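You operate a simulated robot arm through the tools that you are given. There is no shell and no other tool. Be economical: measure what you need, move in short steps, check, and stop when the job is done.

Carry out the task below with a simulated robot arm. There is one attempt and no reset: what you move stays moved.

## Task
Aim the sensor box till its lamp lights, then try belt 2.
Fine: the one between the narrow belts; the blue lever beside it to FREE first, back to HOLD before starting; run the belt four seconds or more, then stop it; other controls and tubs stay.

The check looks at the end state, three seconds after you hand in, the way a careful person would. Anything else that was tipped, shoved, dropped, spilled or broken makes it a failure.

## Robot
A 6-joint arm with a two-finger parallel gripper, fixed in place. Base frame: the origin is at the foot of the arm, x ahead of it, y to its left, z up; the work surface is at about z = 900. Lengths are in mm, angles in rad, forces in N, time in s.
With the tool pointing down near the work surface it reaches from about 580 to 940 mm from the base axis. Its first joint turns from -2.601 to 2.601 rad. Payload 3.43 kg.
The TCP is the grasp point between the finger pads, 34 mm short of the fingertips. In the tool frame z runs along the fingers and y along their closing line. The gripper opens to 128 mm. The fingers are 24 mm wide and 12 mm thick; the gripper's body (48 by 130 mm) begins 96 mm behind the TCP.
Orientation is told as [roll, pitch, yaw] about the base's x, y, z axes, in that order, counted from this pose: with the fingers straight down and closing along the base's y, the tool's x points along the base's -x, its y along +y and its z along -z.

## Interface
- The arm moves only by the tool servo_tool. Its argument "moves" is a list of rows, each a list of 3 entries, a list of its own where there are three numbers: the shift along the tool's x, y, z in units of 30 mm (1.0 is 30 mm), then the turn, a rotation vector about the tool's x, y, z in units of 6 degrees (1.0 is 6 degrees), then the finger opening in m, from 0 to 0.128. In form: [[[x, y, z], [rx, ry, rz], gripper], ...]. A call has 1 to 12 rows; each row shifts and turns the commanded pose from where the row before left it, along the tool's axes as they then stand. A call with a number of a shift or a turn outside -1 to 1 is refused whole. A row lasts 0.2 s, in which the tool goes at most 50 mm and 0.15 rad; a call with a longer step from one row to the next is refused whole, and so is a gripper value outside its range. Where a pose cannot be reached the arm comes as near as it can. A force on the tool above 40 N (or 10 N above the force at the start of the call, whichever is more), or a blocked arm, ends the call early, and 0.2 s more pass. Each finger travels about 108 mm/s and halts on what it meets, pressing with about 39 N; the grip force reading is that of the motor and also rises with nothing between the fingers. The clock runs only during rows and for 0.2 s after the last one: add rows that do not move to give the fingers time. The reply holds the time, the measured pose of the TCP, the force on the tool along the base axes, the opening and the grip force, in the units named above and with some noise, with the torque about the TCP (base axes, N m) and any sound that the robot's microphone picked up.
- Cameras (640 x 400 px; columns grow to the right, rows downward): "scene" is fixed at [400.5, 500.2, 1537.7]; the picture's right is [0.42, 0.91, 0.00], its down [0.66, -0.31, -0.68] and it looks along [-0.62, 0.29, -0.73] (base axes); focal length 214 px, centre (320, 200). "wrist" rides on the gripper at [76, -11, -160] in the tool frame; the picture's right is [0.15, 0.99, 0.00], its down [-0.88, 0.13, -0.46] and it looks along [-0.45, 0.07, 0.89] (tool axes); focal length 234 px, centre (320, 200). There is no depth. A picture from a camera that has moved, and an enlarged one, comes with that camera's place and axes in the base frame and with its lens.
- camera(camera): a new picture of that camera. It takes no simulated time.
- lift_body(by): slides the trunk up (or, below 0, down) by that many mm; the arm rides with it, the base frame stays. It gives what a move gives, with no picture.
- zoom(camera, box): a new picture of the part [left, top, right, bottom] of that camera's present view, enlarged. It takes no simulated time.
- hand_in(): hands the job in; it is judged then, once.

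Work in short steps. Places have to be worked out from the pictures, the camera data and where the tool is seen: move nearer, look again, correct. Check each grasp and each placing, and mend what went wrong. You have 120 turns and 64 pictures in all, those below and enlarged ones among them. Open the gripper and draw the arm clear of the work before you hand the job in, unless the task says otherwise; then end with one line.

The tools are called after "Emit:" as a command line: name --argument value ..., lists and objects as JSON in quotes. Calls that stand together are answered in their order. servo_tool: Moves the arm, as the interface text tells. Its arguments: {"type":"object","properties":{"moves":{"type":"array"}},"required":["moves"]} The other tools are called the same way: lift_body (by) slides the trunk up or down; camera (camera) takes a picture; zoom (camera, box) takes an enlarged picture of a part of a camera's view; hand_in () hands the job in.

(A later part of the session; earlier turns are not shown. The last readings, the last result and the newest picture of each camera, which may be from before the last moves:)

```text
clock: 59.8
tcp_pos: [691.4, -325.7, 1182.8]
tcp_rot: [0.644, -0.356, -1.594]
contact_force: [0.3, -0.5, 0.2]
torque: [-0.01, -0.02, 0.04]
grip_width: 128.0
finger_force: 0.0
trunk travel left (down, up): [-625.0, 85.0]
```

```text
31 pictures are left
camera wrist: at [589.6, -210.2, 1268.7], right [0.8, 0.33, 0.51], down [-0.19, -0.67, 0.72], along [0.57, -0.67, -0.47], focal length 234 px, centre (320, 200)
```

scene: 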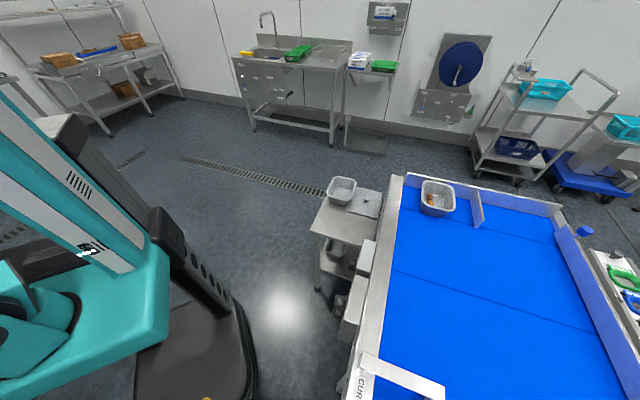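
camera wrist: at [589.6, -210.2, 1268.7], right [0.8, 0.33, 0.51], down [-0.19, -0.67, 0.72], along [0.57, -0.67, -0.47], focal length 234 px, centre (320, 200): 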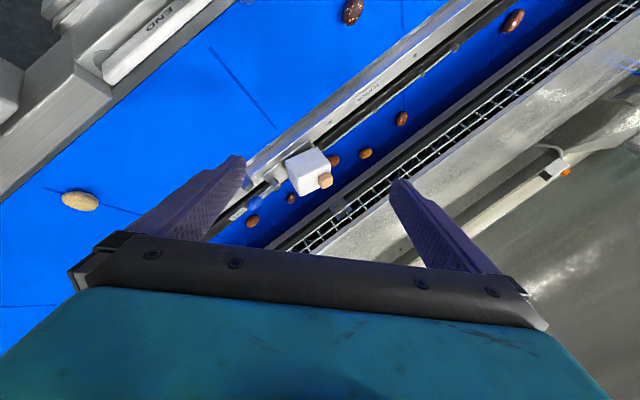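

There's text "END..." on the near rail's slot piece and a small device behind belt 2. Zoom both.

Emit:
zoom --camera "wrist" --box '[20, 0, 260, 120]'

Emit:
zoom --camera "wrist" --box '[230, 90, 390, 230]'

Emit:
zoom --camera "wrist" --box '[460, 90, 640, 240]'

```text
2.67 times, centred on (140, 60) of wrist
camera zoom: at [589.6, -210.2, 1268.7], right [0.8, 0.33, 0.51], down [-0.19, -0.67, 0.72], along [0.57, -0.67, -0.47], focal length 624 px, centre (800, 573)
```

zoom: 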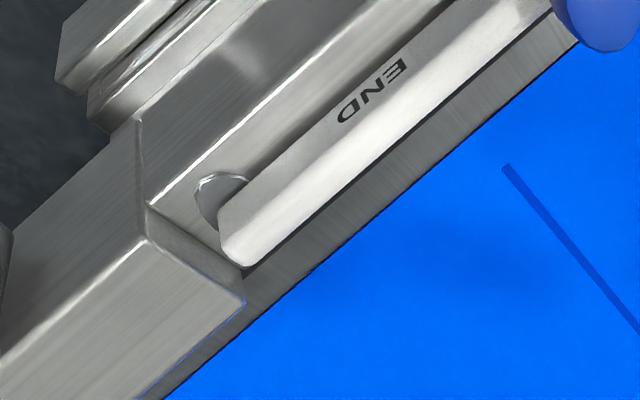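

```text
2.86 times, centred on (310, 160) of wrist
camera zoom: at [589.6, -210.2, 1268.7], right [0.8, 0.33, 0.51], down [-0.19, -0.67, 0.72], along [0.57, -0.67, -0.47], focal length 669 px, centre (349, 314)
```

zoom: 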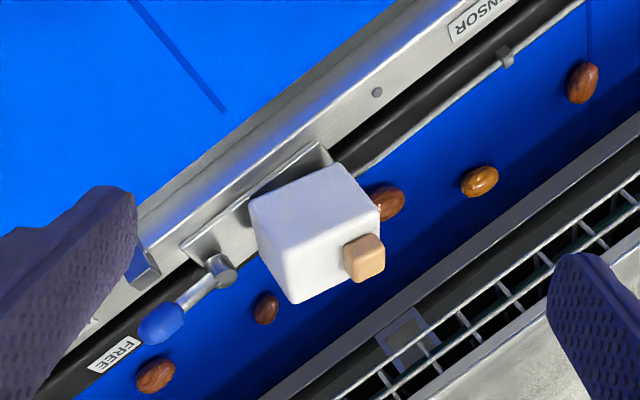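

```text
2.67 times, centred on (550, 165) of wrist
camera zoom: at [589.6, -210.2, 1268.7], right [0.8, 0.33, 0.51], down [-0.19, -0.67, 0.72], along [0.57, -0.67, -0.47], focal length 624 px, centre (-293, 293)
```

zoom: 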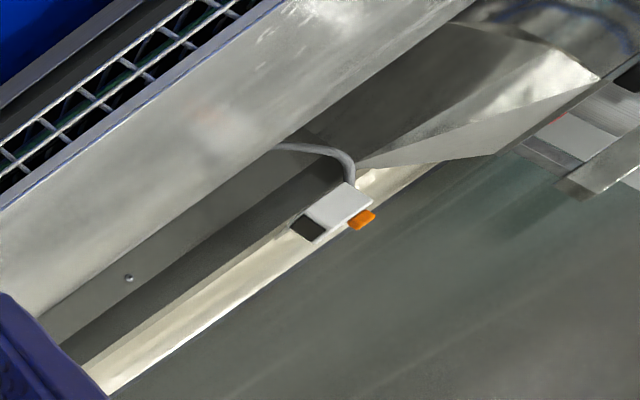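

Key find: another sensor (orange lamp) sits on the hopper behind; the one between the belts is the white box, with what looks like a reflector plate across belt 2. Now look at the operator-side faces of the big panel: move inward.

Emit:
servo_tool --moves '[[[-0.1, -0.8, -0.85], [0, 0, 0], 0.128], [[-0.1, -0.8, -0.85], [0, 0, 0], 0.128], [[-0.1, -0.8, -0.85], [0, 0, 0], 0.128], [[-0.1, -0.8, -0.85], [0.8, 0.6, 0], 0.128], [[-0.1, -0.8, -0.85], [0.8, 0.6, 0], 0.128], [[-0.1, -0.8, -0.85], [0.8, 0.6, 0], 0.128], [[0, 0, 0], [0.8, 0.6, 0], 0.128]]'

Emit:
camera --camera "wrist"

```text
clock: 61.4
tcp_pos: [486.6, -327.2, 1230.1]
tcp_rot: [0.28, -0.133, -1.478]
contact_force: [0.1, 0.4, -0.5]
torque: [0.04, -0.01, -0.01]
grip_width: 128.0
finger_force: 0.0
trunk travel left (down, up): [-625.0, 85.0]
```

```text
27 pictures are left
camera wrist: at [423.3, -238.2, 1369.2], right [0.93, 0.27, 0.25], down [0.07, -0.81, 0.59], along [0.36, -0.53, -0.77], focal length 234 px, centre (320, 200)
```

wrist: 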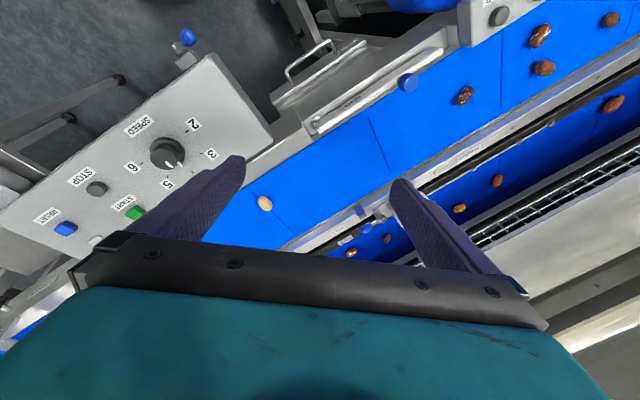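

Zoom around the gate/handle and small-box sides.

Emit:
zoom --camera "wrist" --box '[260, 0, 540, 150]'

```text
2.29 times, centred on (400, 75) of wrist
camera zoom: at [423.3, -238.2, 1369.2], right [0.93, 0.27, 0.25], down [0.07, -0.81, 0.59], along [0.36, -0.53, -0.77], focal length 535 px, centre (137, 486)
```

zoom: 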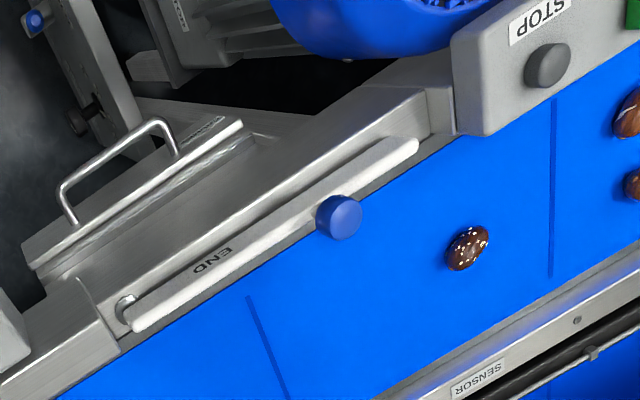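

Still no number. Move over to view the small box from the robot's side.

Emit:
servo_tool --moves '[[[0.75, 1, 0.3], [0, 0, 0], 0.128], [[0.75, 1, 0.3], [0, 0, 0], 0.128], [[0.75, 1, 0.3], [0, 0, 0], 0.128], [[0.75, 1, 0.3], [0, 0, 0], 0.128], [[0.75, 1, 0.3], [0, 0, 0], 0.128], [[0.75, 1, 0.3], [0, 0, 0], 0.128], [[0.75, 1, 0.3], [0, 0, 0], 0.128], [[0.75, 1, 0.3], [0, 0, 0], 0.128]]'

Emit:
camera --camera "wrist"

```text
clock: 63.2
tcp_pos: [719.9, -126.0, 1202.8]
tcp_rot: [0.279, -0.135, -1.478]
contact_force: [0.5, 0.1, 0.2]
torque: [-0.03, -0.01, 0.04]
grip_width: 127.9
finger_force: 0.0
trunk travel left (down, up): [-625.0, 85.0]
```

```text
25 pictures are left
camera wrist: at [656.7, -37.1, 1342.2], right [0.93, 0.27, 0.25], down [0.07, -0.81, 0.59], along [0.36, -0.53, -0.77], focal length 234 px, centre (320, 200)
```

wrist: 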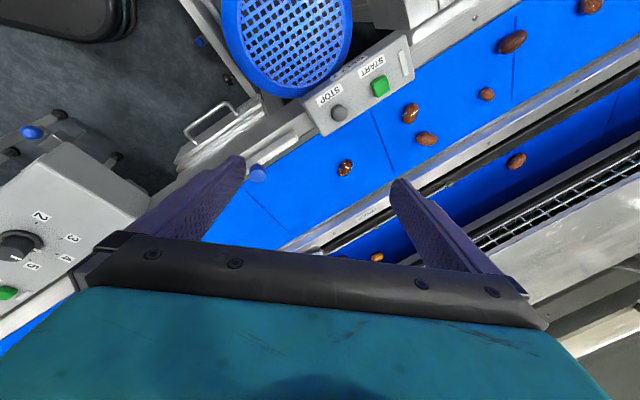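

A third mark sits between STOP and START on the box's edge; zoom.

Emit:
zoom --camera "wrist" --box '[300, 30, 420, 130]'

```text
4.00 times, centred on (360, 80) of wrist
camera zoom: at [656.7, -37.1, 1342.2], right [0.93, 0.27, 0.25], down [0.07, -0.81, 0.59], along [0.36, -0.53, -0.77], focal length 937 px, centre (160, 680)
```

zoom: 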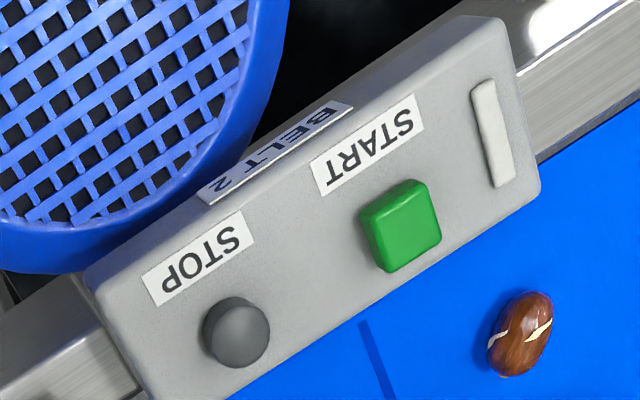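

The small box is BELT 2's start/stop. Now for the sensor: triangulation gives lever pivot ≈(814,-570,949), knob ≈(755,-582,978) (HOLD side), box ≈(863,-519,~985). I go back toward it, tilting outward so the wrist can swing back.

Emit:
servo_tool --moves '[[[-1, -0.3, 0], [0, 0, 0], 0.128], [[-1, -0.3, 0], [0, 0, 0], 0.128], [[-1, -0.3, 0], [0, 0, 0], 0.128], [[-1, -0.3, 0], [0, 0, 0], 0.128], [[-1, -0.3, 0], [0, 0, 0], 0.128], [[-1, -0.3, 0], [0, 0, 0], 0.128], [[-1, -0.3, 0], [-0.8, -0.6, 0], 0.128], [[-1, -0.3, 0], [-0.8, -0.6, 0], 0.128], [[-1, -0.3, 0], [-0.8, -0.6, 0], 0.128], [[-1, -0.3, 0], [-0.8, -0.6, 0], 0.128]]'

Emit:
servo_tool --moves '[[[0, 0, 0], [0, 0, -1], 0.128], [[0, 0, 0], [0, 0, -1], 0.128], [[0, 0, 0], [0, 0, -1], 0.128], [[0, 0, 0], [0, 0, -1], 0.128], [[0, 0, 0], [0, 0, -1], 0.128], [[0, 0, 0], [0, 0, -1], 0.128], [[0, 0, 0], [0, 0, -1], 0.128], [[0, 0, 0], [0, 0, -1], 0.128], [[0, 0, 0], [0, 0, -1], 0.128], [[0, 0, 0], [0, 0, -1], 0.128], [[0, 0, 0], [0, 0, -1], 0.128], [[0, 0, 0], [0, 0, -1], 0.128]]'

Emit:
servo_tool --moves '[[[0, 0, 0], [0, 0, -1], 0.128], [[0, 0, 0], [0, 0, -1], 0.128], [[0, 0, 0], [0, 0, -1], 0.128], [[0, 0, 0], [0, 0, -1], 0.128], [[0, 0, 0], [0, 0, -1], 0.128], [[0, 0, 0], [0, 0, -1], 0.128], [[0, 0, 0], [0, 0, -1], 0.128], [[0, 0, 0], [0, 0, -1], 0.128], [[0, 0, 0], [0, 0, -1], 0.128], [[0, 0, 0], [0, 0, -1], 0.128], [[0, 0, 0], [0, 0, -1], 0.128], [[0, 0, 0], [0, 0, -1], 0.128]]'

```text
clock: 65.4
tcp_pos: [658.2, -432.4, 1225.1]
tcp_rot: [0.648, -0.358, -1.596]
contact_force: [-0.4, -0.7, 0.5]
torque: [0.01, -0.03, 0.0]
grip_width: 128.2
finger_force: 0.1
trunk travel left (down, up): [-625.0, 85.0]
```

```text
clock: 68.0
tcp_pos: [658.5, -433.4, 1227.2]
tcp_rot: [-0.211, -0.699, -0.137]
contact_force: [-0.1, 0.3, 0.0]
torque: [0.03, 0.02, 0.02]
grip_width: 127.8
finger_force: 0.1
trunk travel left (down, up): [-625.0, 85.0]
```

```text
clock: 70.6
tcp_pos: [659.6, -432.5, 1225.3]
tcp_rot: [-0.725, -0.045, 1.062]
contact_force: [0.6, 0.4, -0.2]
torque: [0.01, 0.02, -0.01]
grip_width: 128.0
finger_force: 0.0
trunk travel left (down, up): [-625.0, 85.0]
```

Now lower toward the lever with a mild outward tilt to view box and lever closely.

Emit:
servo_tool --moves '[[[0.5, 0, 1], [0, 0, 0], 0.128], [[0.5, 0, 1], [0, 0, 0], 0.128], [[0.5, 0, 1], [0, 0, 0], 0.128], [[0.5, 0, 1], [0, 0, 0], 0.128], [[0.5, 0, 1], [0, 0, 0], 0.128], [[0.3, 0, 0.5], [-1, 0, 0], 0.128], [[0, 0, 0], [-1, 0, 0], 0.128], [[0, 0, 0], [-1, 0, 0], 0.128], [[0, 0, 0], [0, 0.4, 0.9], 0.128], [[0, 0, 0], [0, 0.4, 0.9], 0.128]]'

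Emit:
camera --camera "wrist"

```text
clock: 72.8
tcp_pos: [715.6, -553.9, 1098.6]
tcp_rot: [-0.399, -0.045, 0.848]
contact_force: [1.0, -0.6, 0.8]
torque: [-0.01, 0.01, -0.02]
grip_width: 128.1
finger_force: 0.1
trunk travel left (down, up): [-625.0, 85.0]
```

```text
23 pictures are left
camera wrist: at [623.0, -582.2, 1245.5], right [-0.77, 0.5, -0.39], down [0.35, 0.85, 0.41], along [0.54, 0.18, -0.83], focal length 234 px, centre (320, 200)
```

wrist: 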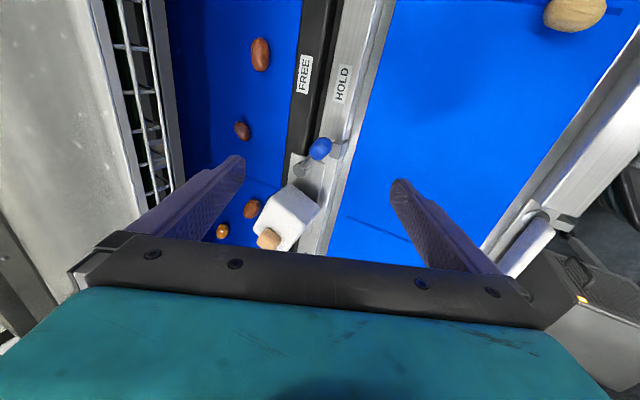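

Clear view; zoom on box and lever.

Emit:
zoom --camera "wrist" --box '[220, 110, 380, 260]'

```text
2.67 times, centred on (300, 185) of wrist
camera zoom: at [623.0, -582.2, 1245.5], right [-0.77, 0.5, -0.39], down [0.35, 0.85, 0.41], along [0.54, 0.18, -0.83], focal length 624 px, centre (373, 240)
```

zoom: 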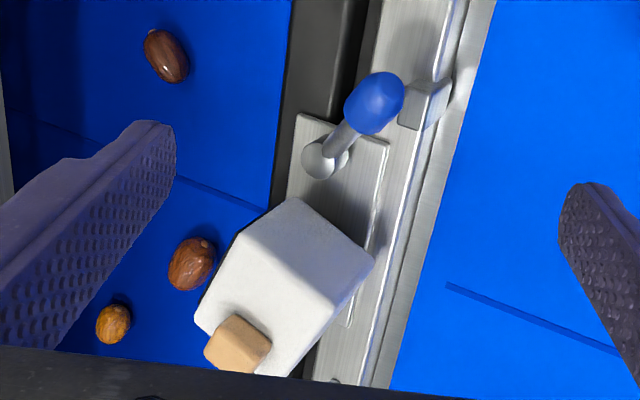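

The lever and box are clear: box top ≈(868,-519,1005), yawed off-square; lever at HOLD against its stop. I straighten the tilt, narrow the fingers to 52 mm and move over the knob.

Emit:
servo_tool --moves '[[[0, 0, 0], [-0.8, 0, 0], 0.1], [[0, 0, 0], [-0.8, 0, 0], 0.08], [[0, 0, 0], [-0.8, 0, 0], 0.06], [[-0.1, -0.6, 0.7], [0, 0, 0], 0.052], [[-0.07, -0.6, 0.8], [0, 0, 0], 0.052]]'

Emit:
zoom --camera "wrist" --box '[200, 60, 440, 260]'

```text
clock: 74.0
tcp_pos: [753.1, -578.9, 1059.0]
tcp_rot: [-0.148, -0.045, 0.852]
contact_force: [-0.1, -0.6, 1.0]
torque: [-0.02, 0.03, -0.02]
grip_width: 52.2
finger_force: 0.1
trunk travel left (down, up): [-625.0, 85.0]
```

```text
2.00 times, centred on (320, 160) of wrist
camera zoom: at [689.3, -633.3, 1214.4], right [-0.83, 0.54, -0.15], down [0.42, 0.78, 0.47], along [0.37, 0.33, -0.87], focal length 468 px, centre (320, 280)
```

zoom: 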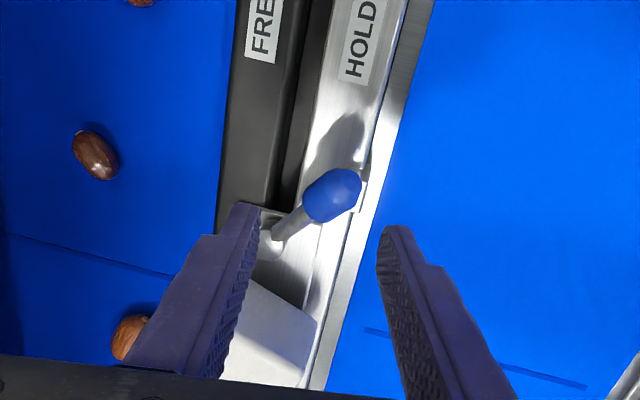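

Knob confirmed at ≈(756,-583,978), between the fingers. Descend vertically ~62 mm so the tips straddle the knob.

Emit:
servo_tool --moves '[[[0.05, 0.1, 0.7], [0, 0, 0], 0.052], [[0.05, 0.1, 0.7], [0, 0, 0], 0.052], [[0.05, 0.1, 0.6], [0, 0, 0], 0.052]]'

Emit:
zoom --camera "wrist" --box '[200, 60, 440, 260]'

```text
clock: 74.8
tcp_pos: [752.4, -578.8, 997.6]
tcp_rot: [-0.149, -0.046, 0.852]
contact_force: [-0.5, 0.3, -0.2]
torque: [0.01, 0.01, -0.04]
grip_width: 52.0
finger_force: 0.1
trunk travel left (down, up): [-625.0, 85.0]
```

```text
2.00 times, centred on (320, 160) of wrist
camera zoom: at [686.9, -632.8, 1154.1], right [-0.83, 0.54, -0.15], down [0.42, 0.78, 0.47], along [0.37, 0.33, -0.87], focal length 468 px, centre (320, 280)
```

zoom: 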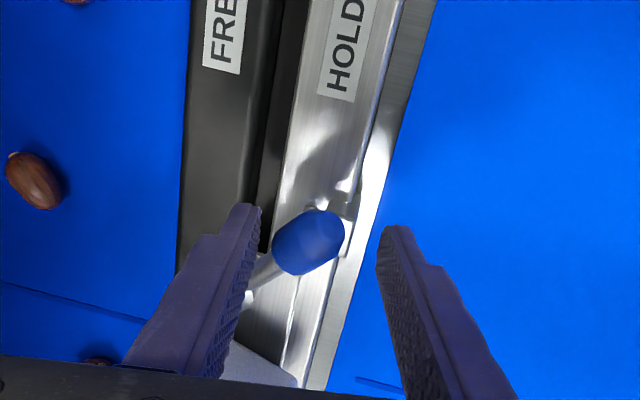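

Fingers straddle the knob. Close to 36 mm (caging) and sweep it along the arc toward FREE, first half.

Emit:
servo_tool --moves '[[[0, 0, 0], [0, 0, 0], 0.042], [[0, 0, 0], [0, 0, 0], 0.036], [[0.125, -0.21, 0.03], [0, 0, 0], 0.036], [[0.125, -0.21, 0.03], [0, 0, 0], 0.036], [[0.075, -0.247, 0.037], [0, 0, 0], 0.036], [[0.075, -0.247, 0.037], [0, 0, 0], 0.036], [[0, -0.257, 0.04], [0, 0, 0], 0.036], [[0, -0.257, 0.04], [0, 0, 0], 0.036]]'

Emit:
zoom --camera "wrist" --box '[200, 60, 440, 260]'

```text
clock: 76.6
tcp_pos: [758.0, -600.5, 997.8]
tcp_rot: [-0.153, -0.045, 0.852]
contact_force: [-0.1, 0.8, 0.5]
torque: [-0.01, -0.01, 0.03]
grip_width: 36.4
finger_force: 0.5
out of reach, approached as far as the arm can: row 6, 7, 8
trunk travel left (down, up): [-625.0, 85.0]
```

```text
2.00 times, centred on (320, 160) of wrist
camera zoom: at [693.9, -654.2, 1153.5], right [-0.83, 0.54, -0.16], down [0.42, 0.78, 0.47], along [0.37, 0.32, -0.87], focal length 468 px, centre (320, 280)
```

zoom: 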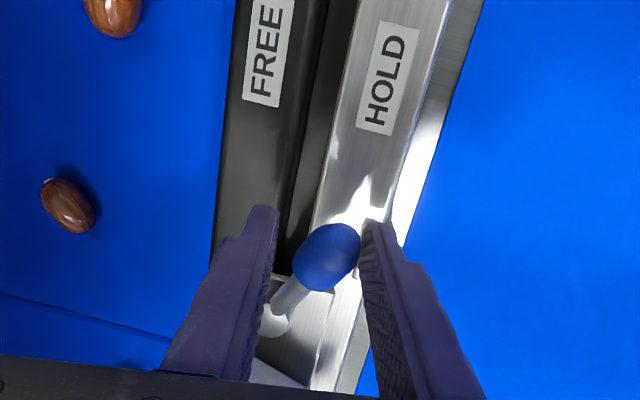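

Reach limit at this tilt. I tilt the tool outward a bit more in place (the tips shift ~8 mm the way I'm pushing anyway) to gain reach.

Emit:
servo_tool --moves '[[[0, 0, 0], [0.6, 0, 0], 0.036], [[0, 0, 0], [0.6, 0, 0], 0.036], [[0, 0, 0], [0.6, 0, 0], 0.036], [[0, 0, 0], [0.6, 0, 0], 0.036]]'

Emit:
zoom --camera "wrist" --box '[200, 60, 440, 260]'

```text
clock: 77.6
tcp_pos: [759.6, -601.7, 997.7]
tcp_rot: [-0.4, -0.044, 0.852]
contact_force: [-1.3, -0.6, 0.5]
torque: [0.03, 0.05, 0.02]
grip_width: 36.9
finger_force: 0.6
trunk travel left (down, up): [-625.0, 85.0]
```

```text
2.00 times, centred on (320, 160) of wrist
camera zoom: at [665.2, -629.2, 1145.3], right [-0.77, 0.5, -0.39], down [0.34, 0.85, 0.41], along [0.54, 0.18, -0.82], focal length 468 px, centre (320, 280)
```

zoom: 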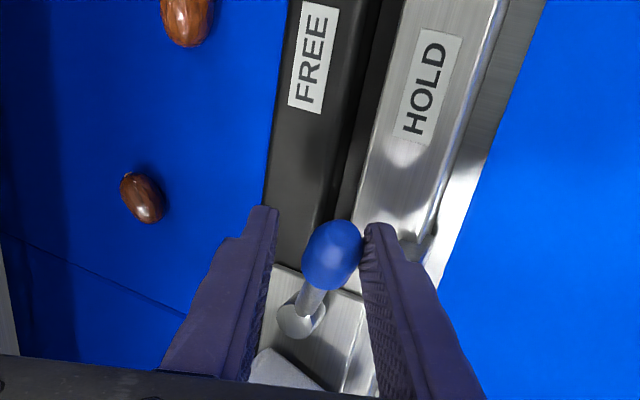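

Lever is now at ~210° and moving well. Continue the arc.

Emit:
servo_tool --moves '[[[0.05, -0.235, 0.1], [0, 0, 0], 0.036], [[0.05, -0.235, 0.1], [0, 0, 0], 0.036], [[-0.017, -0.24, 0.1], [0, 0, 0], 0.036], [[-0.017, -0.24, 0.1], [0, 0, 0], 0.036], [[-0.085, -0.227, 0.097], [0, 0, 0], 0.036], [[-0.085, -0.227, 0.097], [0, 0, 0], 0.036]]'

Emit:
zoom --camera "wrist" --box '[200, 60, 440, 260]'

```text
clock: 79.0
tcp_pos: [794.6, -628.7, 998.2]
tcp_rot: [-0.402, -0.044, 0.852]
contact_force: [0.2, -0.4, -0.2]
torque: [-0.01, -0.01, -0.01]
grip_width: 36.3
finger_force: 0.6
trunk travel left (down, up): [-625.0, 85.0]
```

```text
2.00 times, centred on (320, 160) of wrist
camera zoom: at [701.6, -656.7, 1145.6], right [-0.77, 0.5, -0.39], down [0.34, 0.85, 0.41], along [0.54, 0.18, -0.82], focal length 468 px, centre (320, 280)
```

zoom: 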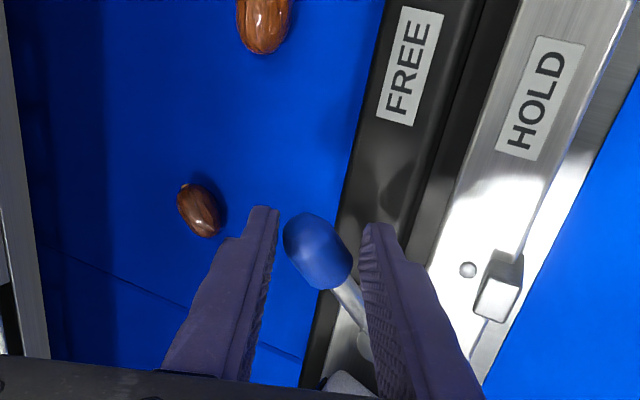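

The knob is now at ~260° (FREE), ahead of the finger. Withdraw straight up and go look at the box.

Emit:
servo_tool --moves '[[[0, 0, 0], [0, 0, 0], 0.06], [[-0.03, -0.26, -0.61], [0, 0, 0], 0.06], [[-0.03, -0.26, -0.61], [0, 0, 0], 0.06], [[-0.04, -0.39, -0.92], [0, 0, 0], 0.08], [[-0.04, -0.39, -0.92], [0, 0, 0], 0.1]]'

Emit:
camera --camera "wrist"

```text
clock: 80.2
tcp_pos: [795.2, -629.9, 1097.2]
tcp_rot: [-0.401, -0.046, 0.851]
contact_force: [-0.2, 0.1, -0.3]
torque: [0.01, 0.0, -0.01]
grip_width: 100.1
finger_force: 0.1
trunk travel left (down, up): [-625.0, 85.0]
```

```text
16 pictures are left
camera wrist: at [700.9, -657.4, 1245.0], right [-0.77, 0.5, -0.39], down [0.34, 0.85, 0.41], along [0.54, 0.18, -0.82], focal length 234 px, centre (320, 200)
```

wrist: 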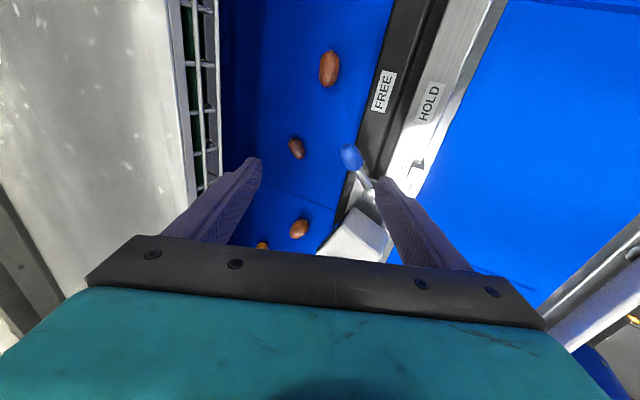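

Lever is in FREE. I pitch the view forward to see the belt‑2 side face of the box.

Emit:
servo_tool --moves '[[[0, 0, 0], [0, -1, 0], 0.128], [[0, 0, 0], [0, -1, 0], 0.128], [[0, 0, 0], [0, -1, 0], 0.128]]'

Emit:
zoom --camera "wrist" --box '[180, 80, 420, 260]'

```text
clock: 81.0
tcp_pos: [792.4, -626.5, 1096.6]
tcp_rot: [-0.428, -0.336, 0.981]
contact_force: [-0.8, 0.2, -0.3]
torque: [0.0, 0.02, 0.01]
grip_width: 128.2
finger_force: 0.1
out of reach, approached as far as the arm can: row 3
trunk travel left (down, up): [-625.0, 85.0]
```

```text
2.22 times, centred on (300, 170) of wrist
camera zoom: at [678.5, -695.5, 1213.0], right [-0.75, 0.5, -0.44], down [0.14, 0.76, 0.63], along [0.65, 0.41, -0.64], focal length 520 px, centre (364, 267)
```

zoom: 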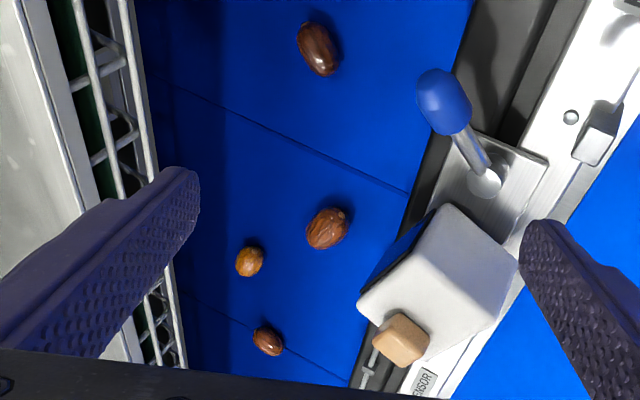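

The belt‑2 side face is the black lens face, pointing ≈ −70°, while the reflector lies at ≈ −44°: box needs about +26° (CCW). I'll nudge the back face at its upstream corner with closed fingers; first move above, near side.

Emit:
servo_tool --moves '[[[0, 0, 0], [0, 1, 0], 0.1], [[0, 0, 0], [0, 1, 0], 0.08], [[0, 0, 0], [0, 0.8, 0], 0.06], [[-0.9, 0.55, -0.27], [0, 0, 0], 0.04], [[-0.9, 0.55, -0.27], [0, 0, 0], 0.02], [[-0.9, 0.55, -0.27], [0, 0, 0], 0.0], [[-0.9, 0.55, -0.27], [0, 0, 0], 0.0], [[-0.9, 0.55, -0.27], [0, 0, 0], 0.0]]'

Emit:
zoom --camera "wrist" --box '[180, 60, 460, 260]'

```text
clock: 82.8
tcp_pos: [810.1, -462.4, 1109.4]
tcp_rot: [-0.402, -0.062, 0.861]
contact_force: [0.6, 0.6, -0.5]
torque: [0.01, 0.02, 0.0]
grip_width: 0.1
finger_force: 33.3
trunk travel left (down, up): [-625.0, 85.0]
```

```text
2.00 times, centred on (320, 160) of wrist
camera zoom: at [715.1, -493.5, 1255.4], right [-0.77, 0.5, -0.39], down [0.33, 0.84, 0.42], along [0.55, 0.19, -0.82], focal length 468 px, centre (320, 280)
```

zoom: 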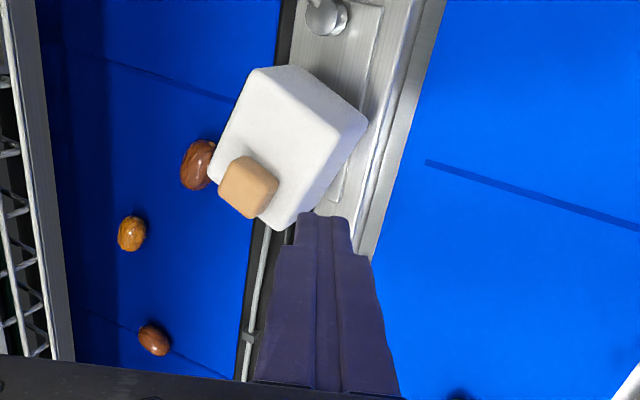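

Geometry agrees with my corner estimates. Tip is at ≈(820,-471,1078), ~15 mm behind the back face. Descend straight down 93 mm.

Emit:
servo_tool --moves '[[[0.05, 0.3, 0.71], [0, 0, 0], 0.0], [[0.05, 0.3, 0.71], [0, 0, 0], 0.0], [[0.05, 0.3, 0.71], [0, 0, 0], 0.0], [[0.05, 0.3, 0.71], [0, 0, 0], 0.0]]'

Emit:
zoom --camera "wrist" --box '[180, 60, 460, 260]'

```text
clock: 83.8
tcp_pos: [811.5, -465.0, 1016.6]
tcp_rot: [-0.403, -0.064, 0.86]
contact_force: [0.1, -0.2, 0.4]
torque: [0.0, 0.0, -0.01]
grip_width: 0.1
finger_force: 33.0
trunk travel left (down, up): [-625.0, 85.0]
```

```text
2.00 times, centred on (320, 160) of wrist
camera zoom: at [716.0, -495.7, 1162.1], right [-0.77, 0.5, -0.4], down [0.33, 0.84, 0.42], along [0.55, 0.2, -0.81], focal length 468 px, centre (320, 280)
```

zoom: 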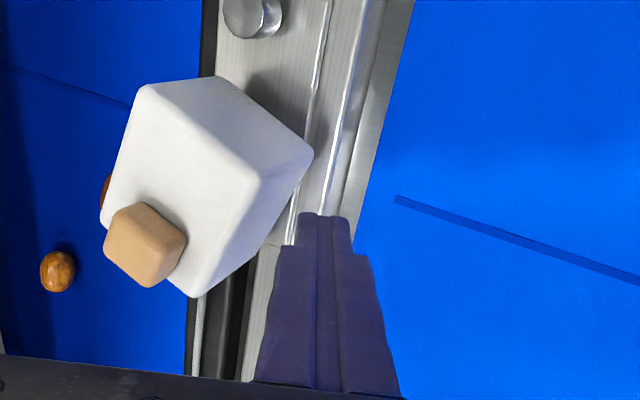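

Box axis ≈25°, needs ≈+22°. Shift 6 mm along the face then push slowly ~24 mm toward −67° in small steps.

Emit:
servo_tool --moves '[[[-0.18, -0.05, 0.02], [0, 0, 0], 0.0], [[0.088, -0.164, 0.07], [0, 0, 0], 0.0], [[0.088, -0.164, 0.07], [0, 0, 0], 0.0], [[0.044, -0.082, 0.035], [0, 0, 0], 0.0], [[0.044, -0.082, 0.035], [0, 0, 0], 0.0], [[0.044, -0.082, 0.035], [0, 0, 0], 0.0], [[0.044, -0.082, 0.035], [0, 0, 0], 0.0]]'

Emit:
zoom --camera "wrist" --box '[180, 60, 460, 260]'

```text
clock: 85.4
tcp_pos: [820.0, -483.2, 1016.5]
tcp_rot: [-0.397, -0.064, 0.859]
contact_force: [-24.7, 9.5, -0.9]
torque: [0.31, 0.68, -0.38]
grip_width: 0.1
finger_force: 32.6
trunk travel left (down, up): [-625.0, 85.0]
```

```text
2.00 times, centred on (320, 160) of wrist
camera zoom: at [725.9, -514.5, 1163.3], right [-0.77, 0.5, -0.39], down [0.34, 0.84, 0.42], along [0.54, 0.2, -0.82], focal length 468 px, centre (320, 280)
```

zoom: 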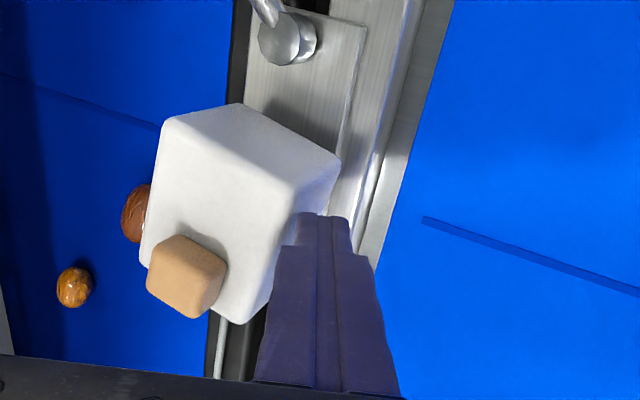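

Box turned ≈+12°, lamp not lit yet; need ~10° more. Push another ~4 mm.

Emit:
servo_tool --moves '[[[0.013, -0.06, 0.025], [0, 0, 0], 0.0], [[0.013, -0.06, 0.025], [0, 0, 0], 0.0], [[0, 0, 0], [0, 0, 0], 0.0]]'

Emit:
zoom --camera "wrist" --box '[180, 60, 460, 260]'

```text
clock: 86.1
tcp_pos: [819.6, -485.7, 1016.5]
tcp_rot: [-0.384, -0.057, 0.857]
contact_force: [-10.2, 4.1, 7.7]
torque: [-0.05, 0.25, -0.16]
grip_width: 0.1
finger_force: 32.4
trunk travel left (down, up): [-625.0, 85.0]
stopped in row 3: the force on the tool passed its limit at 40 N (the readings are from after the stop); the commanded pose is now the measured one
```

```text
2.00 times, centred on (320, 160) of wrist
camera zoom: at [727.4, -517.2, 1163.9], right [-0.77, 0.51, -0.38], down [0.34, 0.84, 0.42], along [0.53, 0.2, -0.82], focal length 468 px, centre (320, 280)
```

zoom: 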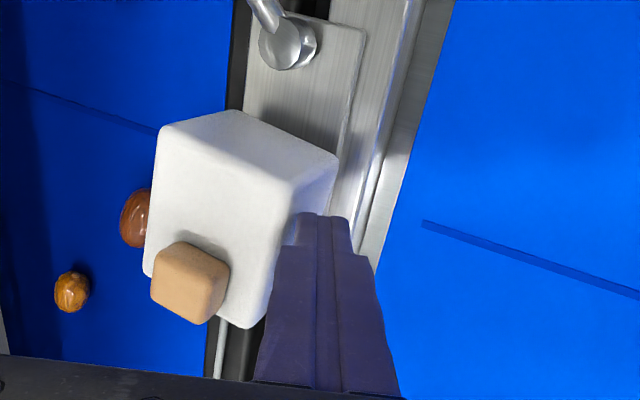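

The contact resists mainly in x: the corner's tangent path is really toward −y (slightly −x). Push that way ~5 mm.

Emit:
servo_tool --moves '[[[0.06, -0.025, 0.01], [0, 0, 0], 0.0], [[0.06, -0.025, 0.01], [0, 0, 0], 0.0], [[0.03, -0.013, 0.005], [0, 0, 0], 0.0]]'

Emit:
zoom --camera "wrist" --box '[180, 60, 460, 260]'

```text
clock: 86.9
tcp_pos: [820.5, -491.4, 1016.4]
tcp_rot: [-0.387, -0.06, 0.858]
contact_force: [-12.5, 3.9, 8.3]
torque: [-0.07, 0.25, -0.22]
grip_width: 0.0
finger_force: 32.7
trunk travel left (down, up): [-625.0, 85.0]
```

```text
2.00 times, centred on (320, 160) of wrist
camera zoom: at [726.1, -522.4, 1163.3], right [-0.77, 0.51, -0.38], down [0.34, 0.84, 0.42], along [0.54, 0.2, -0.82], focal length 468 px, centre (320, 280)
```

zoom: 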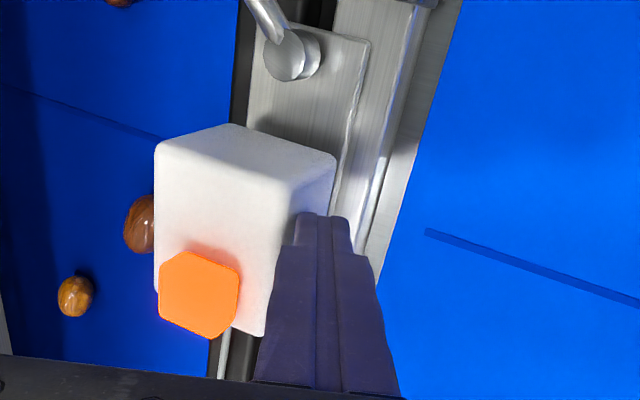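

The lamp is lit bright orange, orientation ≈ −46°. Back the finger off along the face normal, then up, and check the lamp.

Emit:
servo_tool --moves '[[[-0.005, 0.06, -0.025], [0, 0, 0], 0.0], [[-0.02, 0.2, -0.085], [0, 0, 0], 0.0], [[-0.04, 0.5, -0.2], [0, 0, 0], 0.0], [[-0.06, -0.4, -0.95], [0, 0, 0], 0.02], [[-0.06, -0.4, -0.95], [0, 0, 0], 0.04], [[-0.06, -0.4, -0.95], [0, 0, 0], 0.06]]'

Emit:
camera --camera "wrist"

```text
clock: 88.3
tcp_pos: [804.0, -473.1, 1107.9]
tcp_rot: [-0.386, -0.058, 0.857]
contact_force: [-0.3, 0.1, -0.2]
torque: [0.0, 0.01, 0.0]
grip_width: 59.8
finger_force: 0.0
trunk travel left (down, up): [-625.0, 85.0]
```

```text
9 pictures are left
camera wrist: at [710.9, -505.1, 1254.5], right [-0.77, 0.51, -0.38], down [0.34, 0.84, 0.43], along [0.53, 0.2, -0.82], focal length 234 px, centre (320, 200)
```

wrist: 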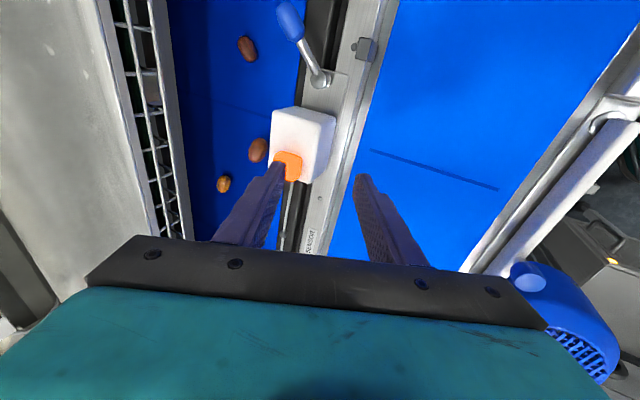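

Lamp stays lit with the arm clear. Now return to the knob (≈804,-632) and straddle it with 60 mm opening.

Emit:
servo_tool --moves '[[[0.83, -0.57, 0.32], [0, 0, 0], 0.06], [[0.83, -0.57, 0.32], [0, 0, 0], 0.06], [[0.83, -0.57, 0.32], [0, 0, 0], 0.06], [[0.83, -0.57, 0.32], [0, 0, 0], 0.06], [[0.83, -0.57, 0.32], [0, 0, 0], 0.06], [[0, 0, 0], [0, 0, 0], 0.06]]'

```text
clock: 89.7
tcp_pos: [794.1, -628.5, 1086.1]
tcp_rot: [-0.388, -0.058, 0.856]
contact_force: [0.5, 0.6, -0.2]
torque: [-0.01, 0.0, -0.01]
grip_width: 60.1
finger_force: 0.1
out of reach, approached as far as the arm can: row 5
trunk travel left (down, up): [-625.0, 85.0]
```

Good position; descend 88 mm vertically.

Emit:
servo_tool --moves '[[[0.04, 0.285, 0.675], [0, 0, 0], 0.06], [[0.04, 0.285, 0.675], [0, 0, 0], 0.06], [[0.04, 0.285, 0.675], [0, 0, 0], 0.06], [[0.04, 0.285, 0.675], [0, 0, 0], 0.06], [[0, 0, 0], [0, 0, 0], 0.045], [[0, 0, 0], [0, 0, 0], 0.036]]'

Emit:
zoom --camera "wrist" --box '[200, 60, 440, 260]'

```text
clock: 91.1
tcp_pos: [793.1, -629.4, 999.4]
tcp_rot: [-0.386, -0.06, 0.857]
contact_force: [0.5, -2.1, 1.0]
torque: [-0.06, -0.06, 0.0]
grip_width: 37.1
finger_force: 1.6
trunk travel left (down, up): [-625.0, 85.0]
```

```text
2.00 times, centred on (320, 160) of wrist
camera zoom: at [700.1, -660.5, 1146.0], right [-0.77, 0.51, -0.38], down [0.34, 0.84, 0.42], along [0.53, 0.2, -0.82], focal length 468 px, centre (320, 280)
```

zoom: 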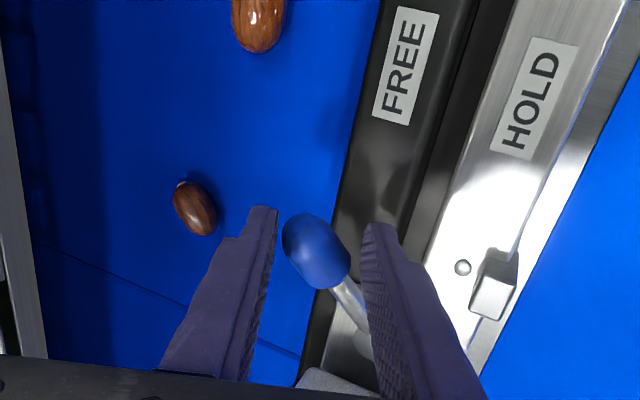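

Knob is between the fingers. Sweep back along the arc to HOLD.

Emit:
servo_tool --moves '[[[0.107, 0.22, -0.093], [0, 0, 0], 0.036], [[0.107, 0.22, -0.093], [0, 0, 0], 0.036], [[0.04, 0.237, -0.1], [0, 0, 0], 0.036], [[0.04, 0.237, -0.1], [0, 0, 0], 0.036], [[-0.03, 0.237, -0.1], [0, 0, 0], 0.036], [[-0.03, 0.237, -0.1], [0, 0, 0], 0.036], [[-0.093, 0.223, -0.095], [0, 0, 0], 0.036], [[-0.093, 0.223, -0.095], [0, 0, 0], 0.036], [[0, 0, 0], [0, 0, 0], 0.036]]'

Emit:
zoom --camera "wrist" --box '[200, 60, 440, 260]'

```text
clock: 93.1
tcp_pos: [747.4, -589.4, 998.9]
tcp_rot: [-0.383, -0.059, 0.855]
contact_force: [-1.4, 2.9, -0.6]
torque: [0.09, -0.01, 0.03]
grip_width: 37.3
finger_force: 1.1
trunk travel left (down, up): [-625.0, 85.0]
```

```text
2.00 times, centred on (320, 160) of wrist
camera zoom: at [654.7, -621.5, 1146.6], right [-0.77, 0.51, -0.38], down [0.34, 0.84, 0.43], along [0.53, 0.2, -0.82], focal length 468 px, centre (320, 280)
```

zoom: 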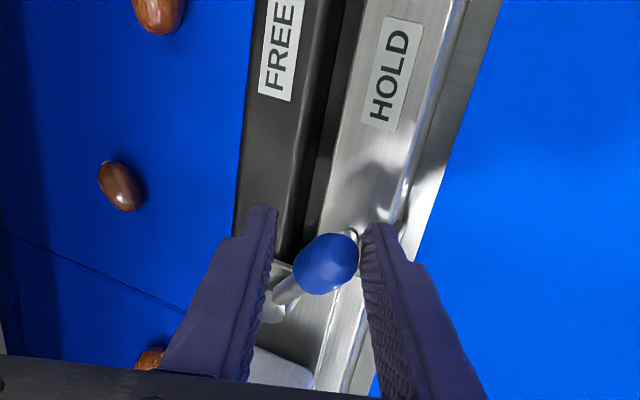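

Knob is at ~195°, HOLD rest was ~191°. Lift 6 mm and push the last ~13 mm (9 mm of it slack) gently.

Emit:
servo_tool --moves '[[[-0.01, -0.08, -0.184], [0, 0, 0], 0.036], [[-0.08, 0.107, -0.045], [0, 0, 0], 0.036], [[-0.08, 0.107, -0.045], [0, 0, 0], 0.036], [[-0.08, 0.107, -0.045], [0, 0, 0], 0.036], [[0, 0, 0], [0, 0, 0], 0.036]]'

```text
clock: 94.3
tcp_pos: [745.4, -577.1, 1005.2]
tcp_rot: [-0.385, -0.058, 0.857]
contact_force: [0.3, -0.2, 1.1]
torque: [0.01, -0.01, 0.0]
grip_width: 36.0
finger_force: 0.1
trunk travel left (down, up): [-625.0, 85.0]
```

No contact yet; push about 8 mm further along the closing direction, watching the force.

Emit:
servo_tool --moves '[[[-0.03, 0.1, 0], [0, 0, 0], 0.036], [[-0.03, 0.1, 0], [0, 0, 0], 0.036], [[-0.03, 0.08, 0], [0, 0, 0], 0.036]]'

Emit:
zoom --camera "wrist" --box '[200, 60, 440, 260]'

```text
clock: 95.1
tcp_pos: [741.3, -572.6, 1005.3]
tcp_rot: [-0.389, -0.061, 0.854]
contact_force: [4.6, -10.4, 9.3]
torque: [-0.38, -0.3, -0.27]
grip_width: 43.1
finger_force: 6.5
trunk travel left (down, up): [-625.0, 85.0]
```

```text
2.00 times, centred on (320, 160) of wrist
camera zoom: at [647.1, -603.1, 1151.3], right [-0.77, 0.51, -0.38], down [0.34, 0.84, 0.42], along [0.54, 0.2, -0.82], focal length 468 px, centre (320, 280)
```

zoom: 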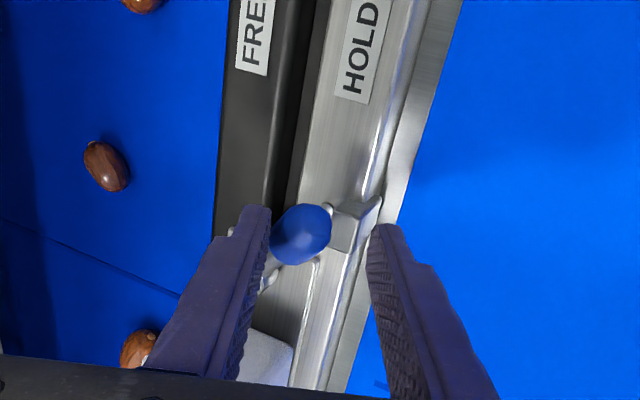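

The knob is pressed against its HOLD stop. Back off slightly, then up and clear.

Emit:
servo_tool --moves '[[[0.02, -0.15, 0], [0, 0, 0], 0.05], [[0, 0, 0], [0, 0, 0], 0.055], [[-0.04, -0.285, -0.675], [0, 0, 0], 0.055], [[-0.04, -0.285, -0.675], [0, 0, 0], 0.055], [[-0.05, -0.4, -0.95], [0, 0, 0], 0.03], [[-0.05, -0.4, -0.95], [0, 0, 0], 0.0], [[-0.05, -0.4, -0.95], [0, 0, 0], 0.0]]'

Emit:
camera --camera "wrist"

```text
clock: 96.7
tcp_pos: [744.8, -573.7, 1140.2]
tcp_rot: [-0.384, -0.059, 0.857]
contact_force: [0.5, 1.1, -0.9]
torque: [0.02, 0.03, -0.02]
grip_width: 0.1
finger_force: 33.5
trunk travel left (down, up): [-625.0, 85.0]
```

```text
5 pictures are left
camera wrist: at [651.4, -606.6, 1288.7], right [-0.77, 0.51, -0.38], down [0.34, 0.84, 0.43], along [0.53, 0.2, -0.82], focal length 234 px, centre (320, 200)
```

wrist: 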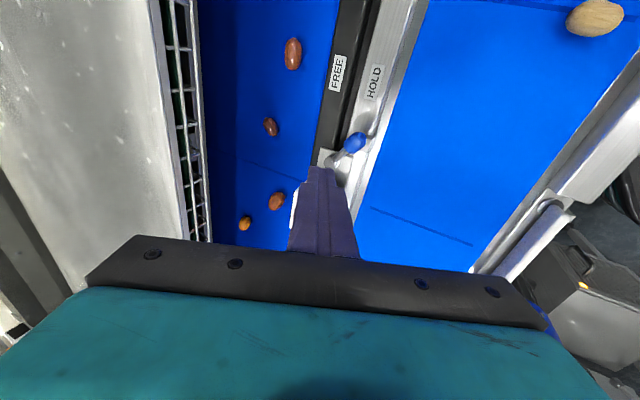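

Lever is at HOLD. START ≈(871.5,-62.5,965) and STOP ≈(816,-117,963) triangulate consistently from three pictures. Level the tool and travel there at height.

Emit:
servo_tool --moves '[[[0, 0.5, 0], [-0.92, 0, 0], 0.0], [[0, 0.5, 0], [-0.92, 0, 0], 0.0], [[0, 0.5, 0], [-0.92, 0, 0], 0.0], [[0, 0.5, 0], [-0.9, 0, 0], 0.0], [[-0.9, 0, 0], [0, 0.55, 0], 0.0], [[-1, 0, 0], [0, 0, 0], 0.0], [[-1, 0, 0], [0, 0, 0], 0.0]]'

Emit:
servo_tool --moves '[[[-1, 0.5, 0], [0, 0, 0], 0.0], [[-1, 0.5, 0], [0, 0, 0], 0.0], [[-1, 0.5, 0], [0, 0, 0], 0.0], [[-1, 0.5, 0], [0, 0, 0], 0.0], [[-1, 0.5, 0], [0, 0, 0], 0.0], [[-1, 0.5, 0], [0, 0, 0], 0.0], [[-1, 0.5, 0], [0, 0, 0], 0.0], [[-1, 0.5, 0], [0, 0, 0], 0.0], [[-1, 0.5, 0], [0, 0, 0], 0.0], [[-1, 0.5, 0], [0, 0, 0], 0.0]]'

```text
clock: 98.3
tcp_pos: [756.7, -469.0, 1130.8]
tcp_rot: [-0.003, -0.003, 0.858]
contact_force: [0.3, -0.6, 0.2]
torque: [-0.02, 0.01, 0.02]
grip_width: 0.0
finger_force: 32.9
trunk travel left (down, up): [-625.0, 85.0]
```

```text
clock: 100.5
tcp_pos: [839.0, -145.9, 1129.7]
tcp_rot: [-0.002, -0.003, 0.858]
contact_force: [0.4, -0.1, -0.6]
torque: [0.0, 0.04, -0.02]
grip_width: 0.0
finger_force: 33.2
trunk travel left (down, up): [-625.0, 85.0]
```

Move above START and lower to tips ≈1015.

Emit:
servo_tool --moves '[[[-0.94, 0.333, 0], [0, 0, 0], 0.0], [[-0.94, 0.333, 0], [0, 0, 0], 0.0], [[-0.93, 0.333, 0], [0, 0, 0], 0.0], [[0, 0, 0.9], [0, 0, 0], 0.0], [[0, 0, 0.9], [0, 0, 0], 0.0], [[0, 0, 0.9], [0, 0, 0], 0.0]]'

Emit:
camera --camera "wrist"

```text
clock: 101.9
tcp_pos: [872.0, -62.1, 1048.7]
tcp_rot: [-0.003, -0.002, 0.858]
contact_force: [-0.1, 0.5, -1.3]
torque: [-0.02, -0.01, -0.02]
grip_width: 0.1
finger_force: 33.2
trunk travel left (down, up): [-625.0, 85.0]
```

```text
4 pictures are left
camera wrist: at [830.6, -126.9, 1207.2], right [-0.84, 0.54, 0.0], down [0.48, 0.75, 0.46], along [0.25, 0.38, -0.89], focal length 234 px, centre (320, 200)
```

wrist: 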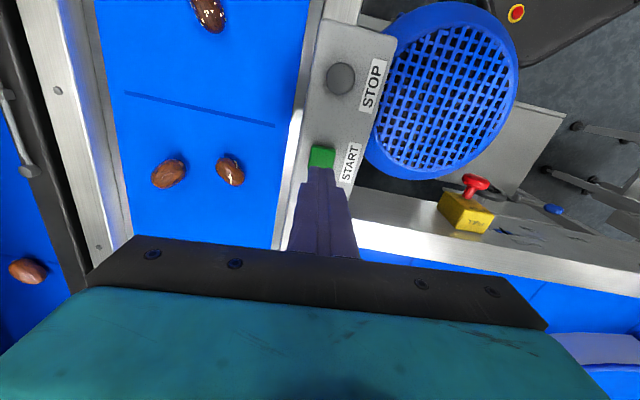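

Aligned over START. Descend 45 mm then in 2–3 mm steps to press.

Emit:
servo_tool --moves '[[[0, 0, 0.8], [0, 0, 0], 0.0], [[0, 0, 0.6], [0, 0, 0], 0.0], [[0, 0, 0.1], [0, 0, 0], 0.0], [[0, 0, 0.1], [0, 0, 0], 0.0], [[0, 0, 0.07], [0, 0, 0], 0.0]]'

```text
clock: 103.1
tcp_pos: [872.6, -61.8, 1003.3]
tcp_rot: [-0.009, -0.008, 0.857]
contact_force: [4.5, 3.2, 33.6]
torque: [0.06, 0.01, -0.1]
grip_width: 0.0
finger_force: 32.9
trunk travel left (down, up): [-625.0, 85.0]
heard: click
```

Click heard. Raise and move over STOP, then check that belt 2 runs.

Emit:
servo_tool --moves '[[[0, 0, -0.9], [0, 0, 0], 0.0], [[0, 0, -0.5], [0, 0, 0], 0.0], [[0.87, 0.073, 0], [0, 0, 0], 0.0], [[0.87, 0.073, 0], [0, 0, 0], 0.0], [[0.87, 0.073, 0], [0, 0, 0], 0.0], [[0, 0, 0], [0, 0, 0], 0.0]]'

Emit:
camera --camera "wrist"

```text
clock: 104.5
tcp_pos: [819.6, -117.6, 1039.0]
tcp_rot: [-0.002, -0.002, 0.857]
contact_force: [0.0, 0.0, -0.3]
torque: [-0.02, 0.05, -0.01]
grip_width: 0.0
finger_force: 32.6
trunk travel left (down, up): [-625.0, 85.0]
```

```text
3 pictures are left
camera wrist: at [777.3, -182.4, 1199.3], right [-0.84, 0.54, 0.0], down [0.48, 0.75, 0.46], along [0.25, 0.38, -0.89], focal length 234 px, centre (320, 200)
```

wrist: 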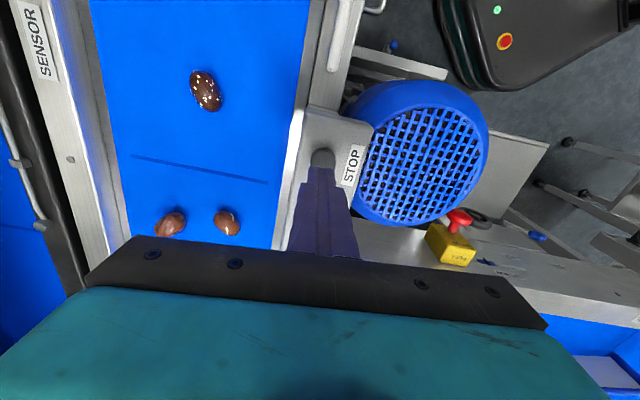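

STOP sits under the tool. While the time runs, I sidestep to see the run lamp by START.

Emit:
servo_tool --moves '[[[0, 0.9, -0.9], [0, 0, 0], 0.0], [[0, 0.9, -0.9], [0, 0, 0], 0.0], [[0, 0.9, 0], [0, 0, 0], 0.0], [[0, 0, 0], [0, 0, 0], 0.0]]'

Emit:
camera --camera "wrist"

```text
clock: 105.5
tcp_pos: [755.3, -63.2, 1093.1]
tcp_rot: [-0.003, -0.001, 0.857]
contact_force: [0.0, -0.2, 0.5]
torque: [0.01, 0.02, 0.0]
grip_width: 0.1
finger_force: 33.6
trunk travel left (down, up): [-625.0, 85.0]
```

```text
2 pictures are left
camera wrist: at [713.4, -126.9, 1251.9], right [-0.84, 0.54, 0.0], down [0.48, 0.75, 0.46], along [0.25, 0.38, -0.89], focal length 234 px, centre (320, 200)
```

wrist: 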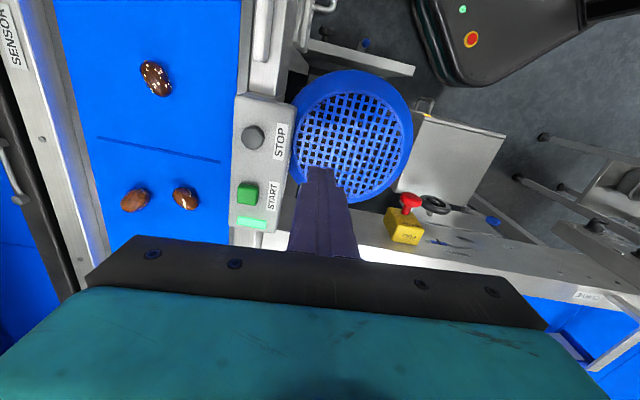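

The run lamp is green: belt 2 runs since ≈103 s. Return over STOP and wait.

Emit:
servo_tool --moves '[[[0.02, -0.9, 0], [0, 0, 0], 0.0], [[0.02, -0.9, 0], [0, 0, 0], 0.0], [[0, -0.92, 0], [0, 0, 0], 0.0], [[0, 0, 0], [0, 0, 0], 0.0], [[0, 0, 0], [0, 0, 0], 0.0], [[0, 0, 0], [0, 0, 0], 0.0], [[0, 0, 0], [0, 0, 0], 0.0], [[0, 0, 0], [0, 0, 0], 0.0], [[0, 0, 0], [0, 0, 0], 0.0], [[0, 0, 0.6], [0, 0, 0], 0.0], [[0, 0, 0.6], [0, 0, 0], 0.0], [[0, 0, 0.6], [0, 0, 0], 0.0]]'

```text
clock: 108.1
tcp_pos: [816.0, -119.3, 1039.0]
tcp_rot: [-0.001, -0.001, 0.857]
contact_force: [0.1, -0.5, -0.5]
torque: [-0.03, 0.01, 0.0]
grip_width: 0.0
finger_force: 33.0
trunk travel left (down, up): [-625.0, 85.0]
```

5 s elapsed; press STOP.

Emit:
servo_tool --moves '[[[0, 0, 0.5], [0, 0, 0], 0.0], [[0, 0, 0.4], [0, 0, 0], 0.0], [[0, 0, 0.1], [0, 0, 0], 0.0], [[0, 0, 0.1], [0, 0, 0], 0.0], [[0, 0, 0.1], [0, 0, 0], 0.0], [[0, 0, 0.07], [0, 0, 0], 0.0]]'

```text
clock: 109.5
tcp_pos: [816.1, -118.7, 1003.8]
tcp_rot: [-0.005, -0.004, 0.857]
contact_force: [-0.4, -0.9, 12.6]
torque: [-0.15, 0.11, 0.03]
grip_width: 0.0
finger_force: 32.9
trunk travel left (down, up): [-625.0, 85.0]
heard: click
```

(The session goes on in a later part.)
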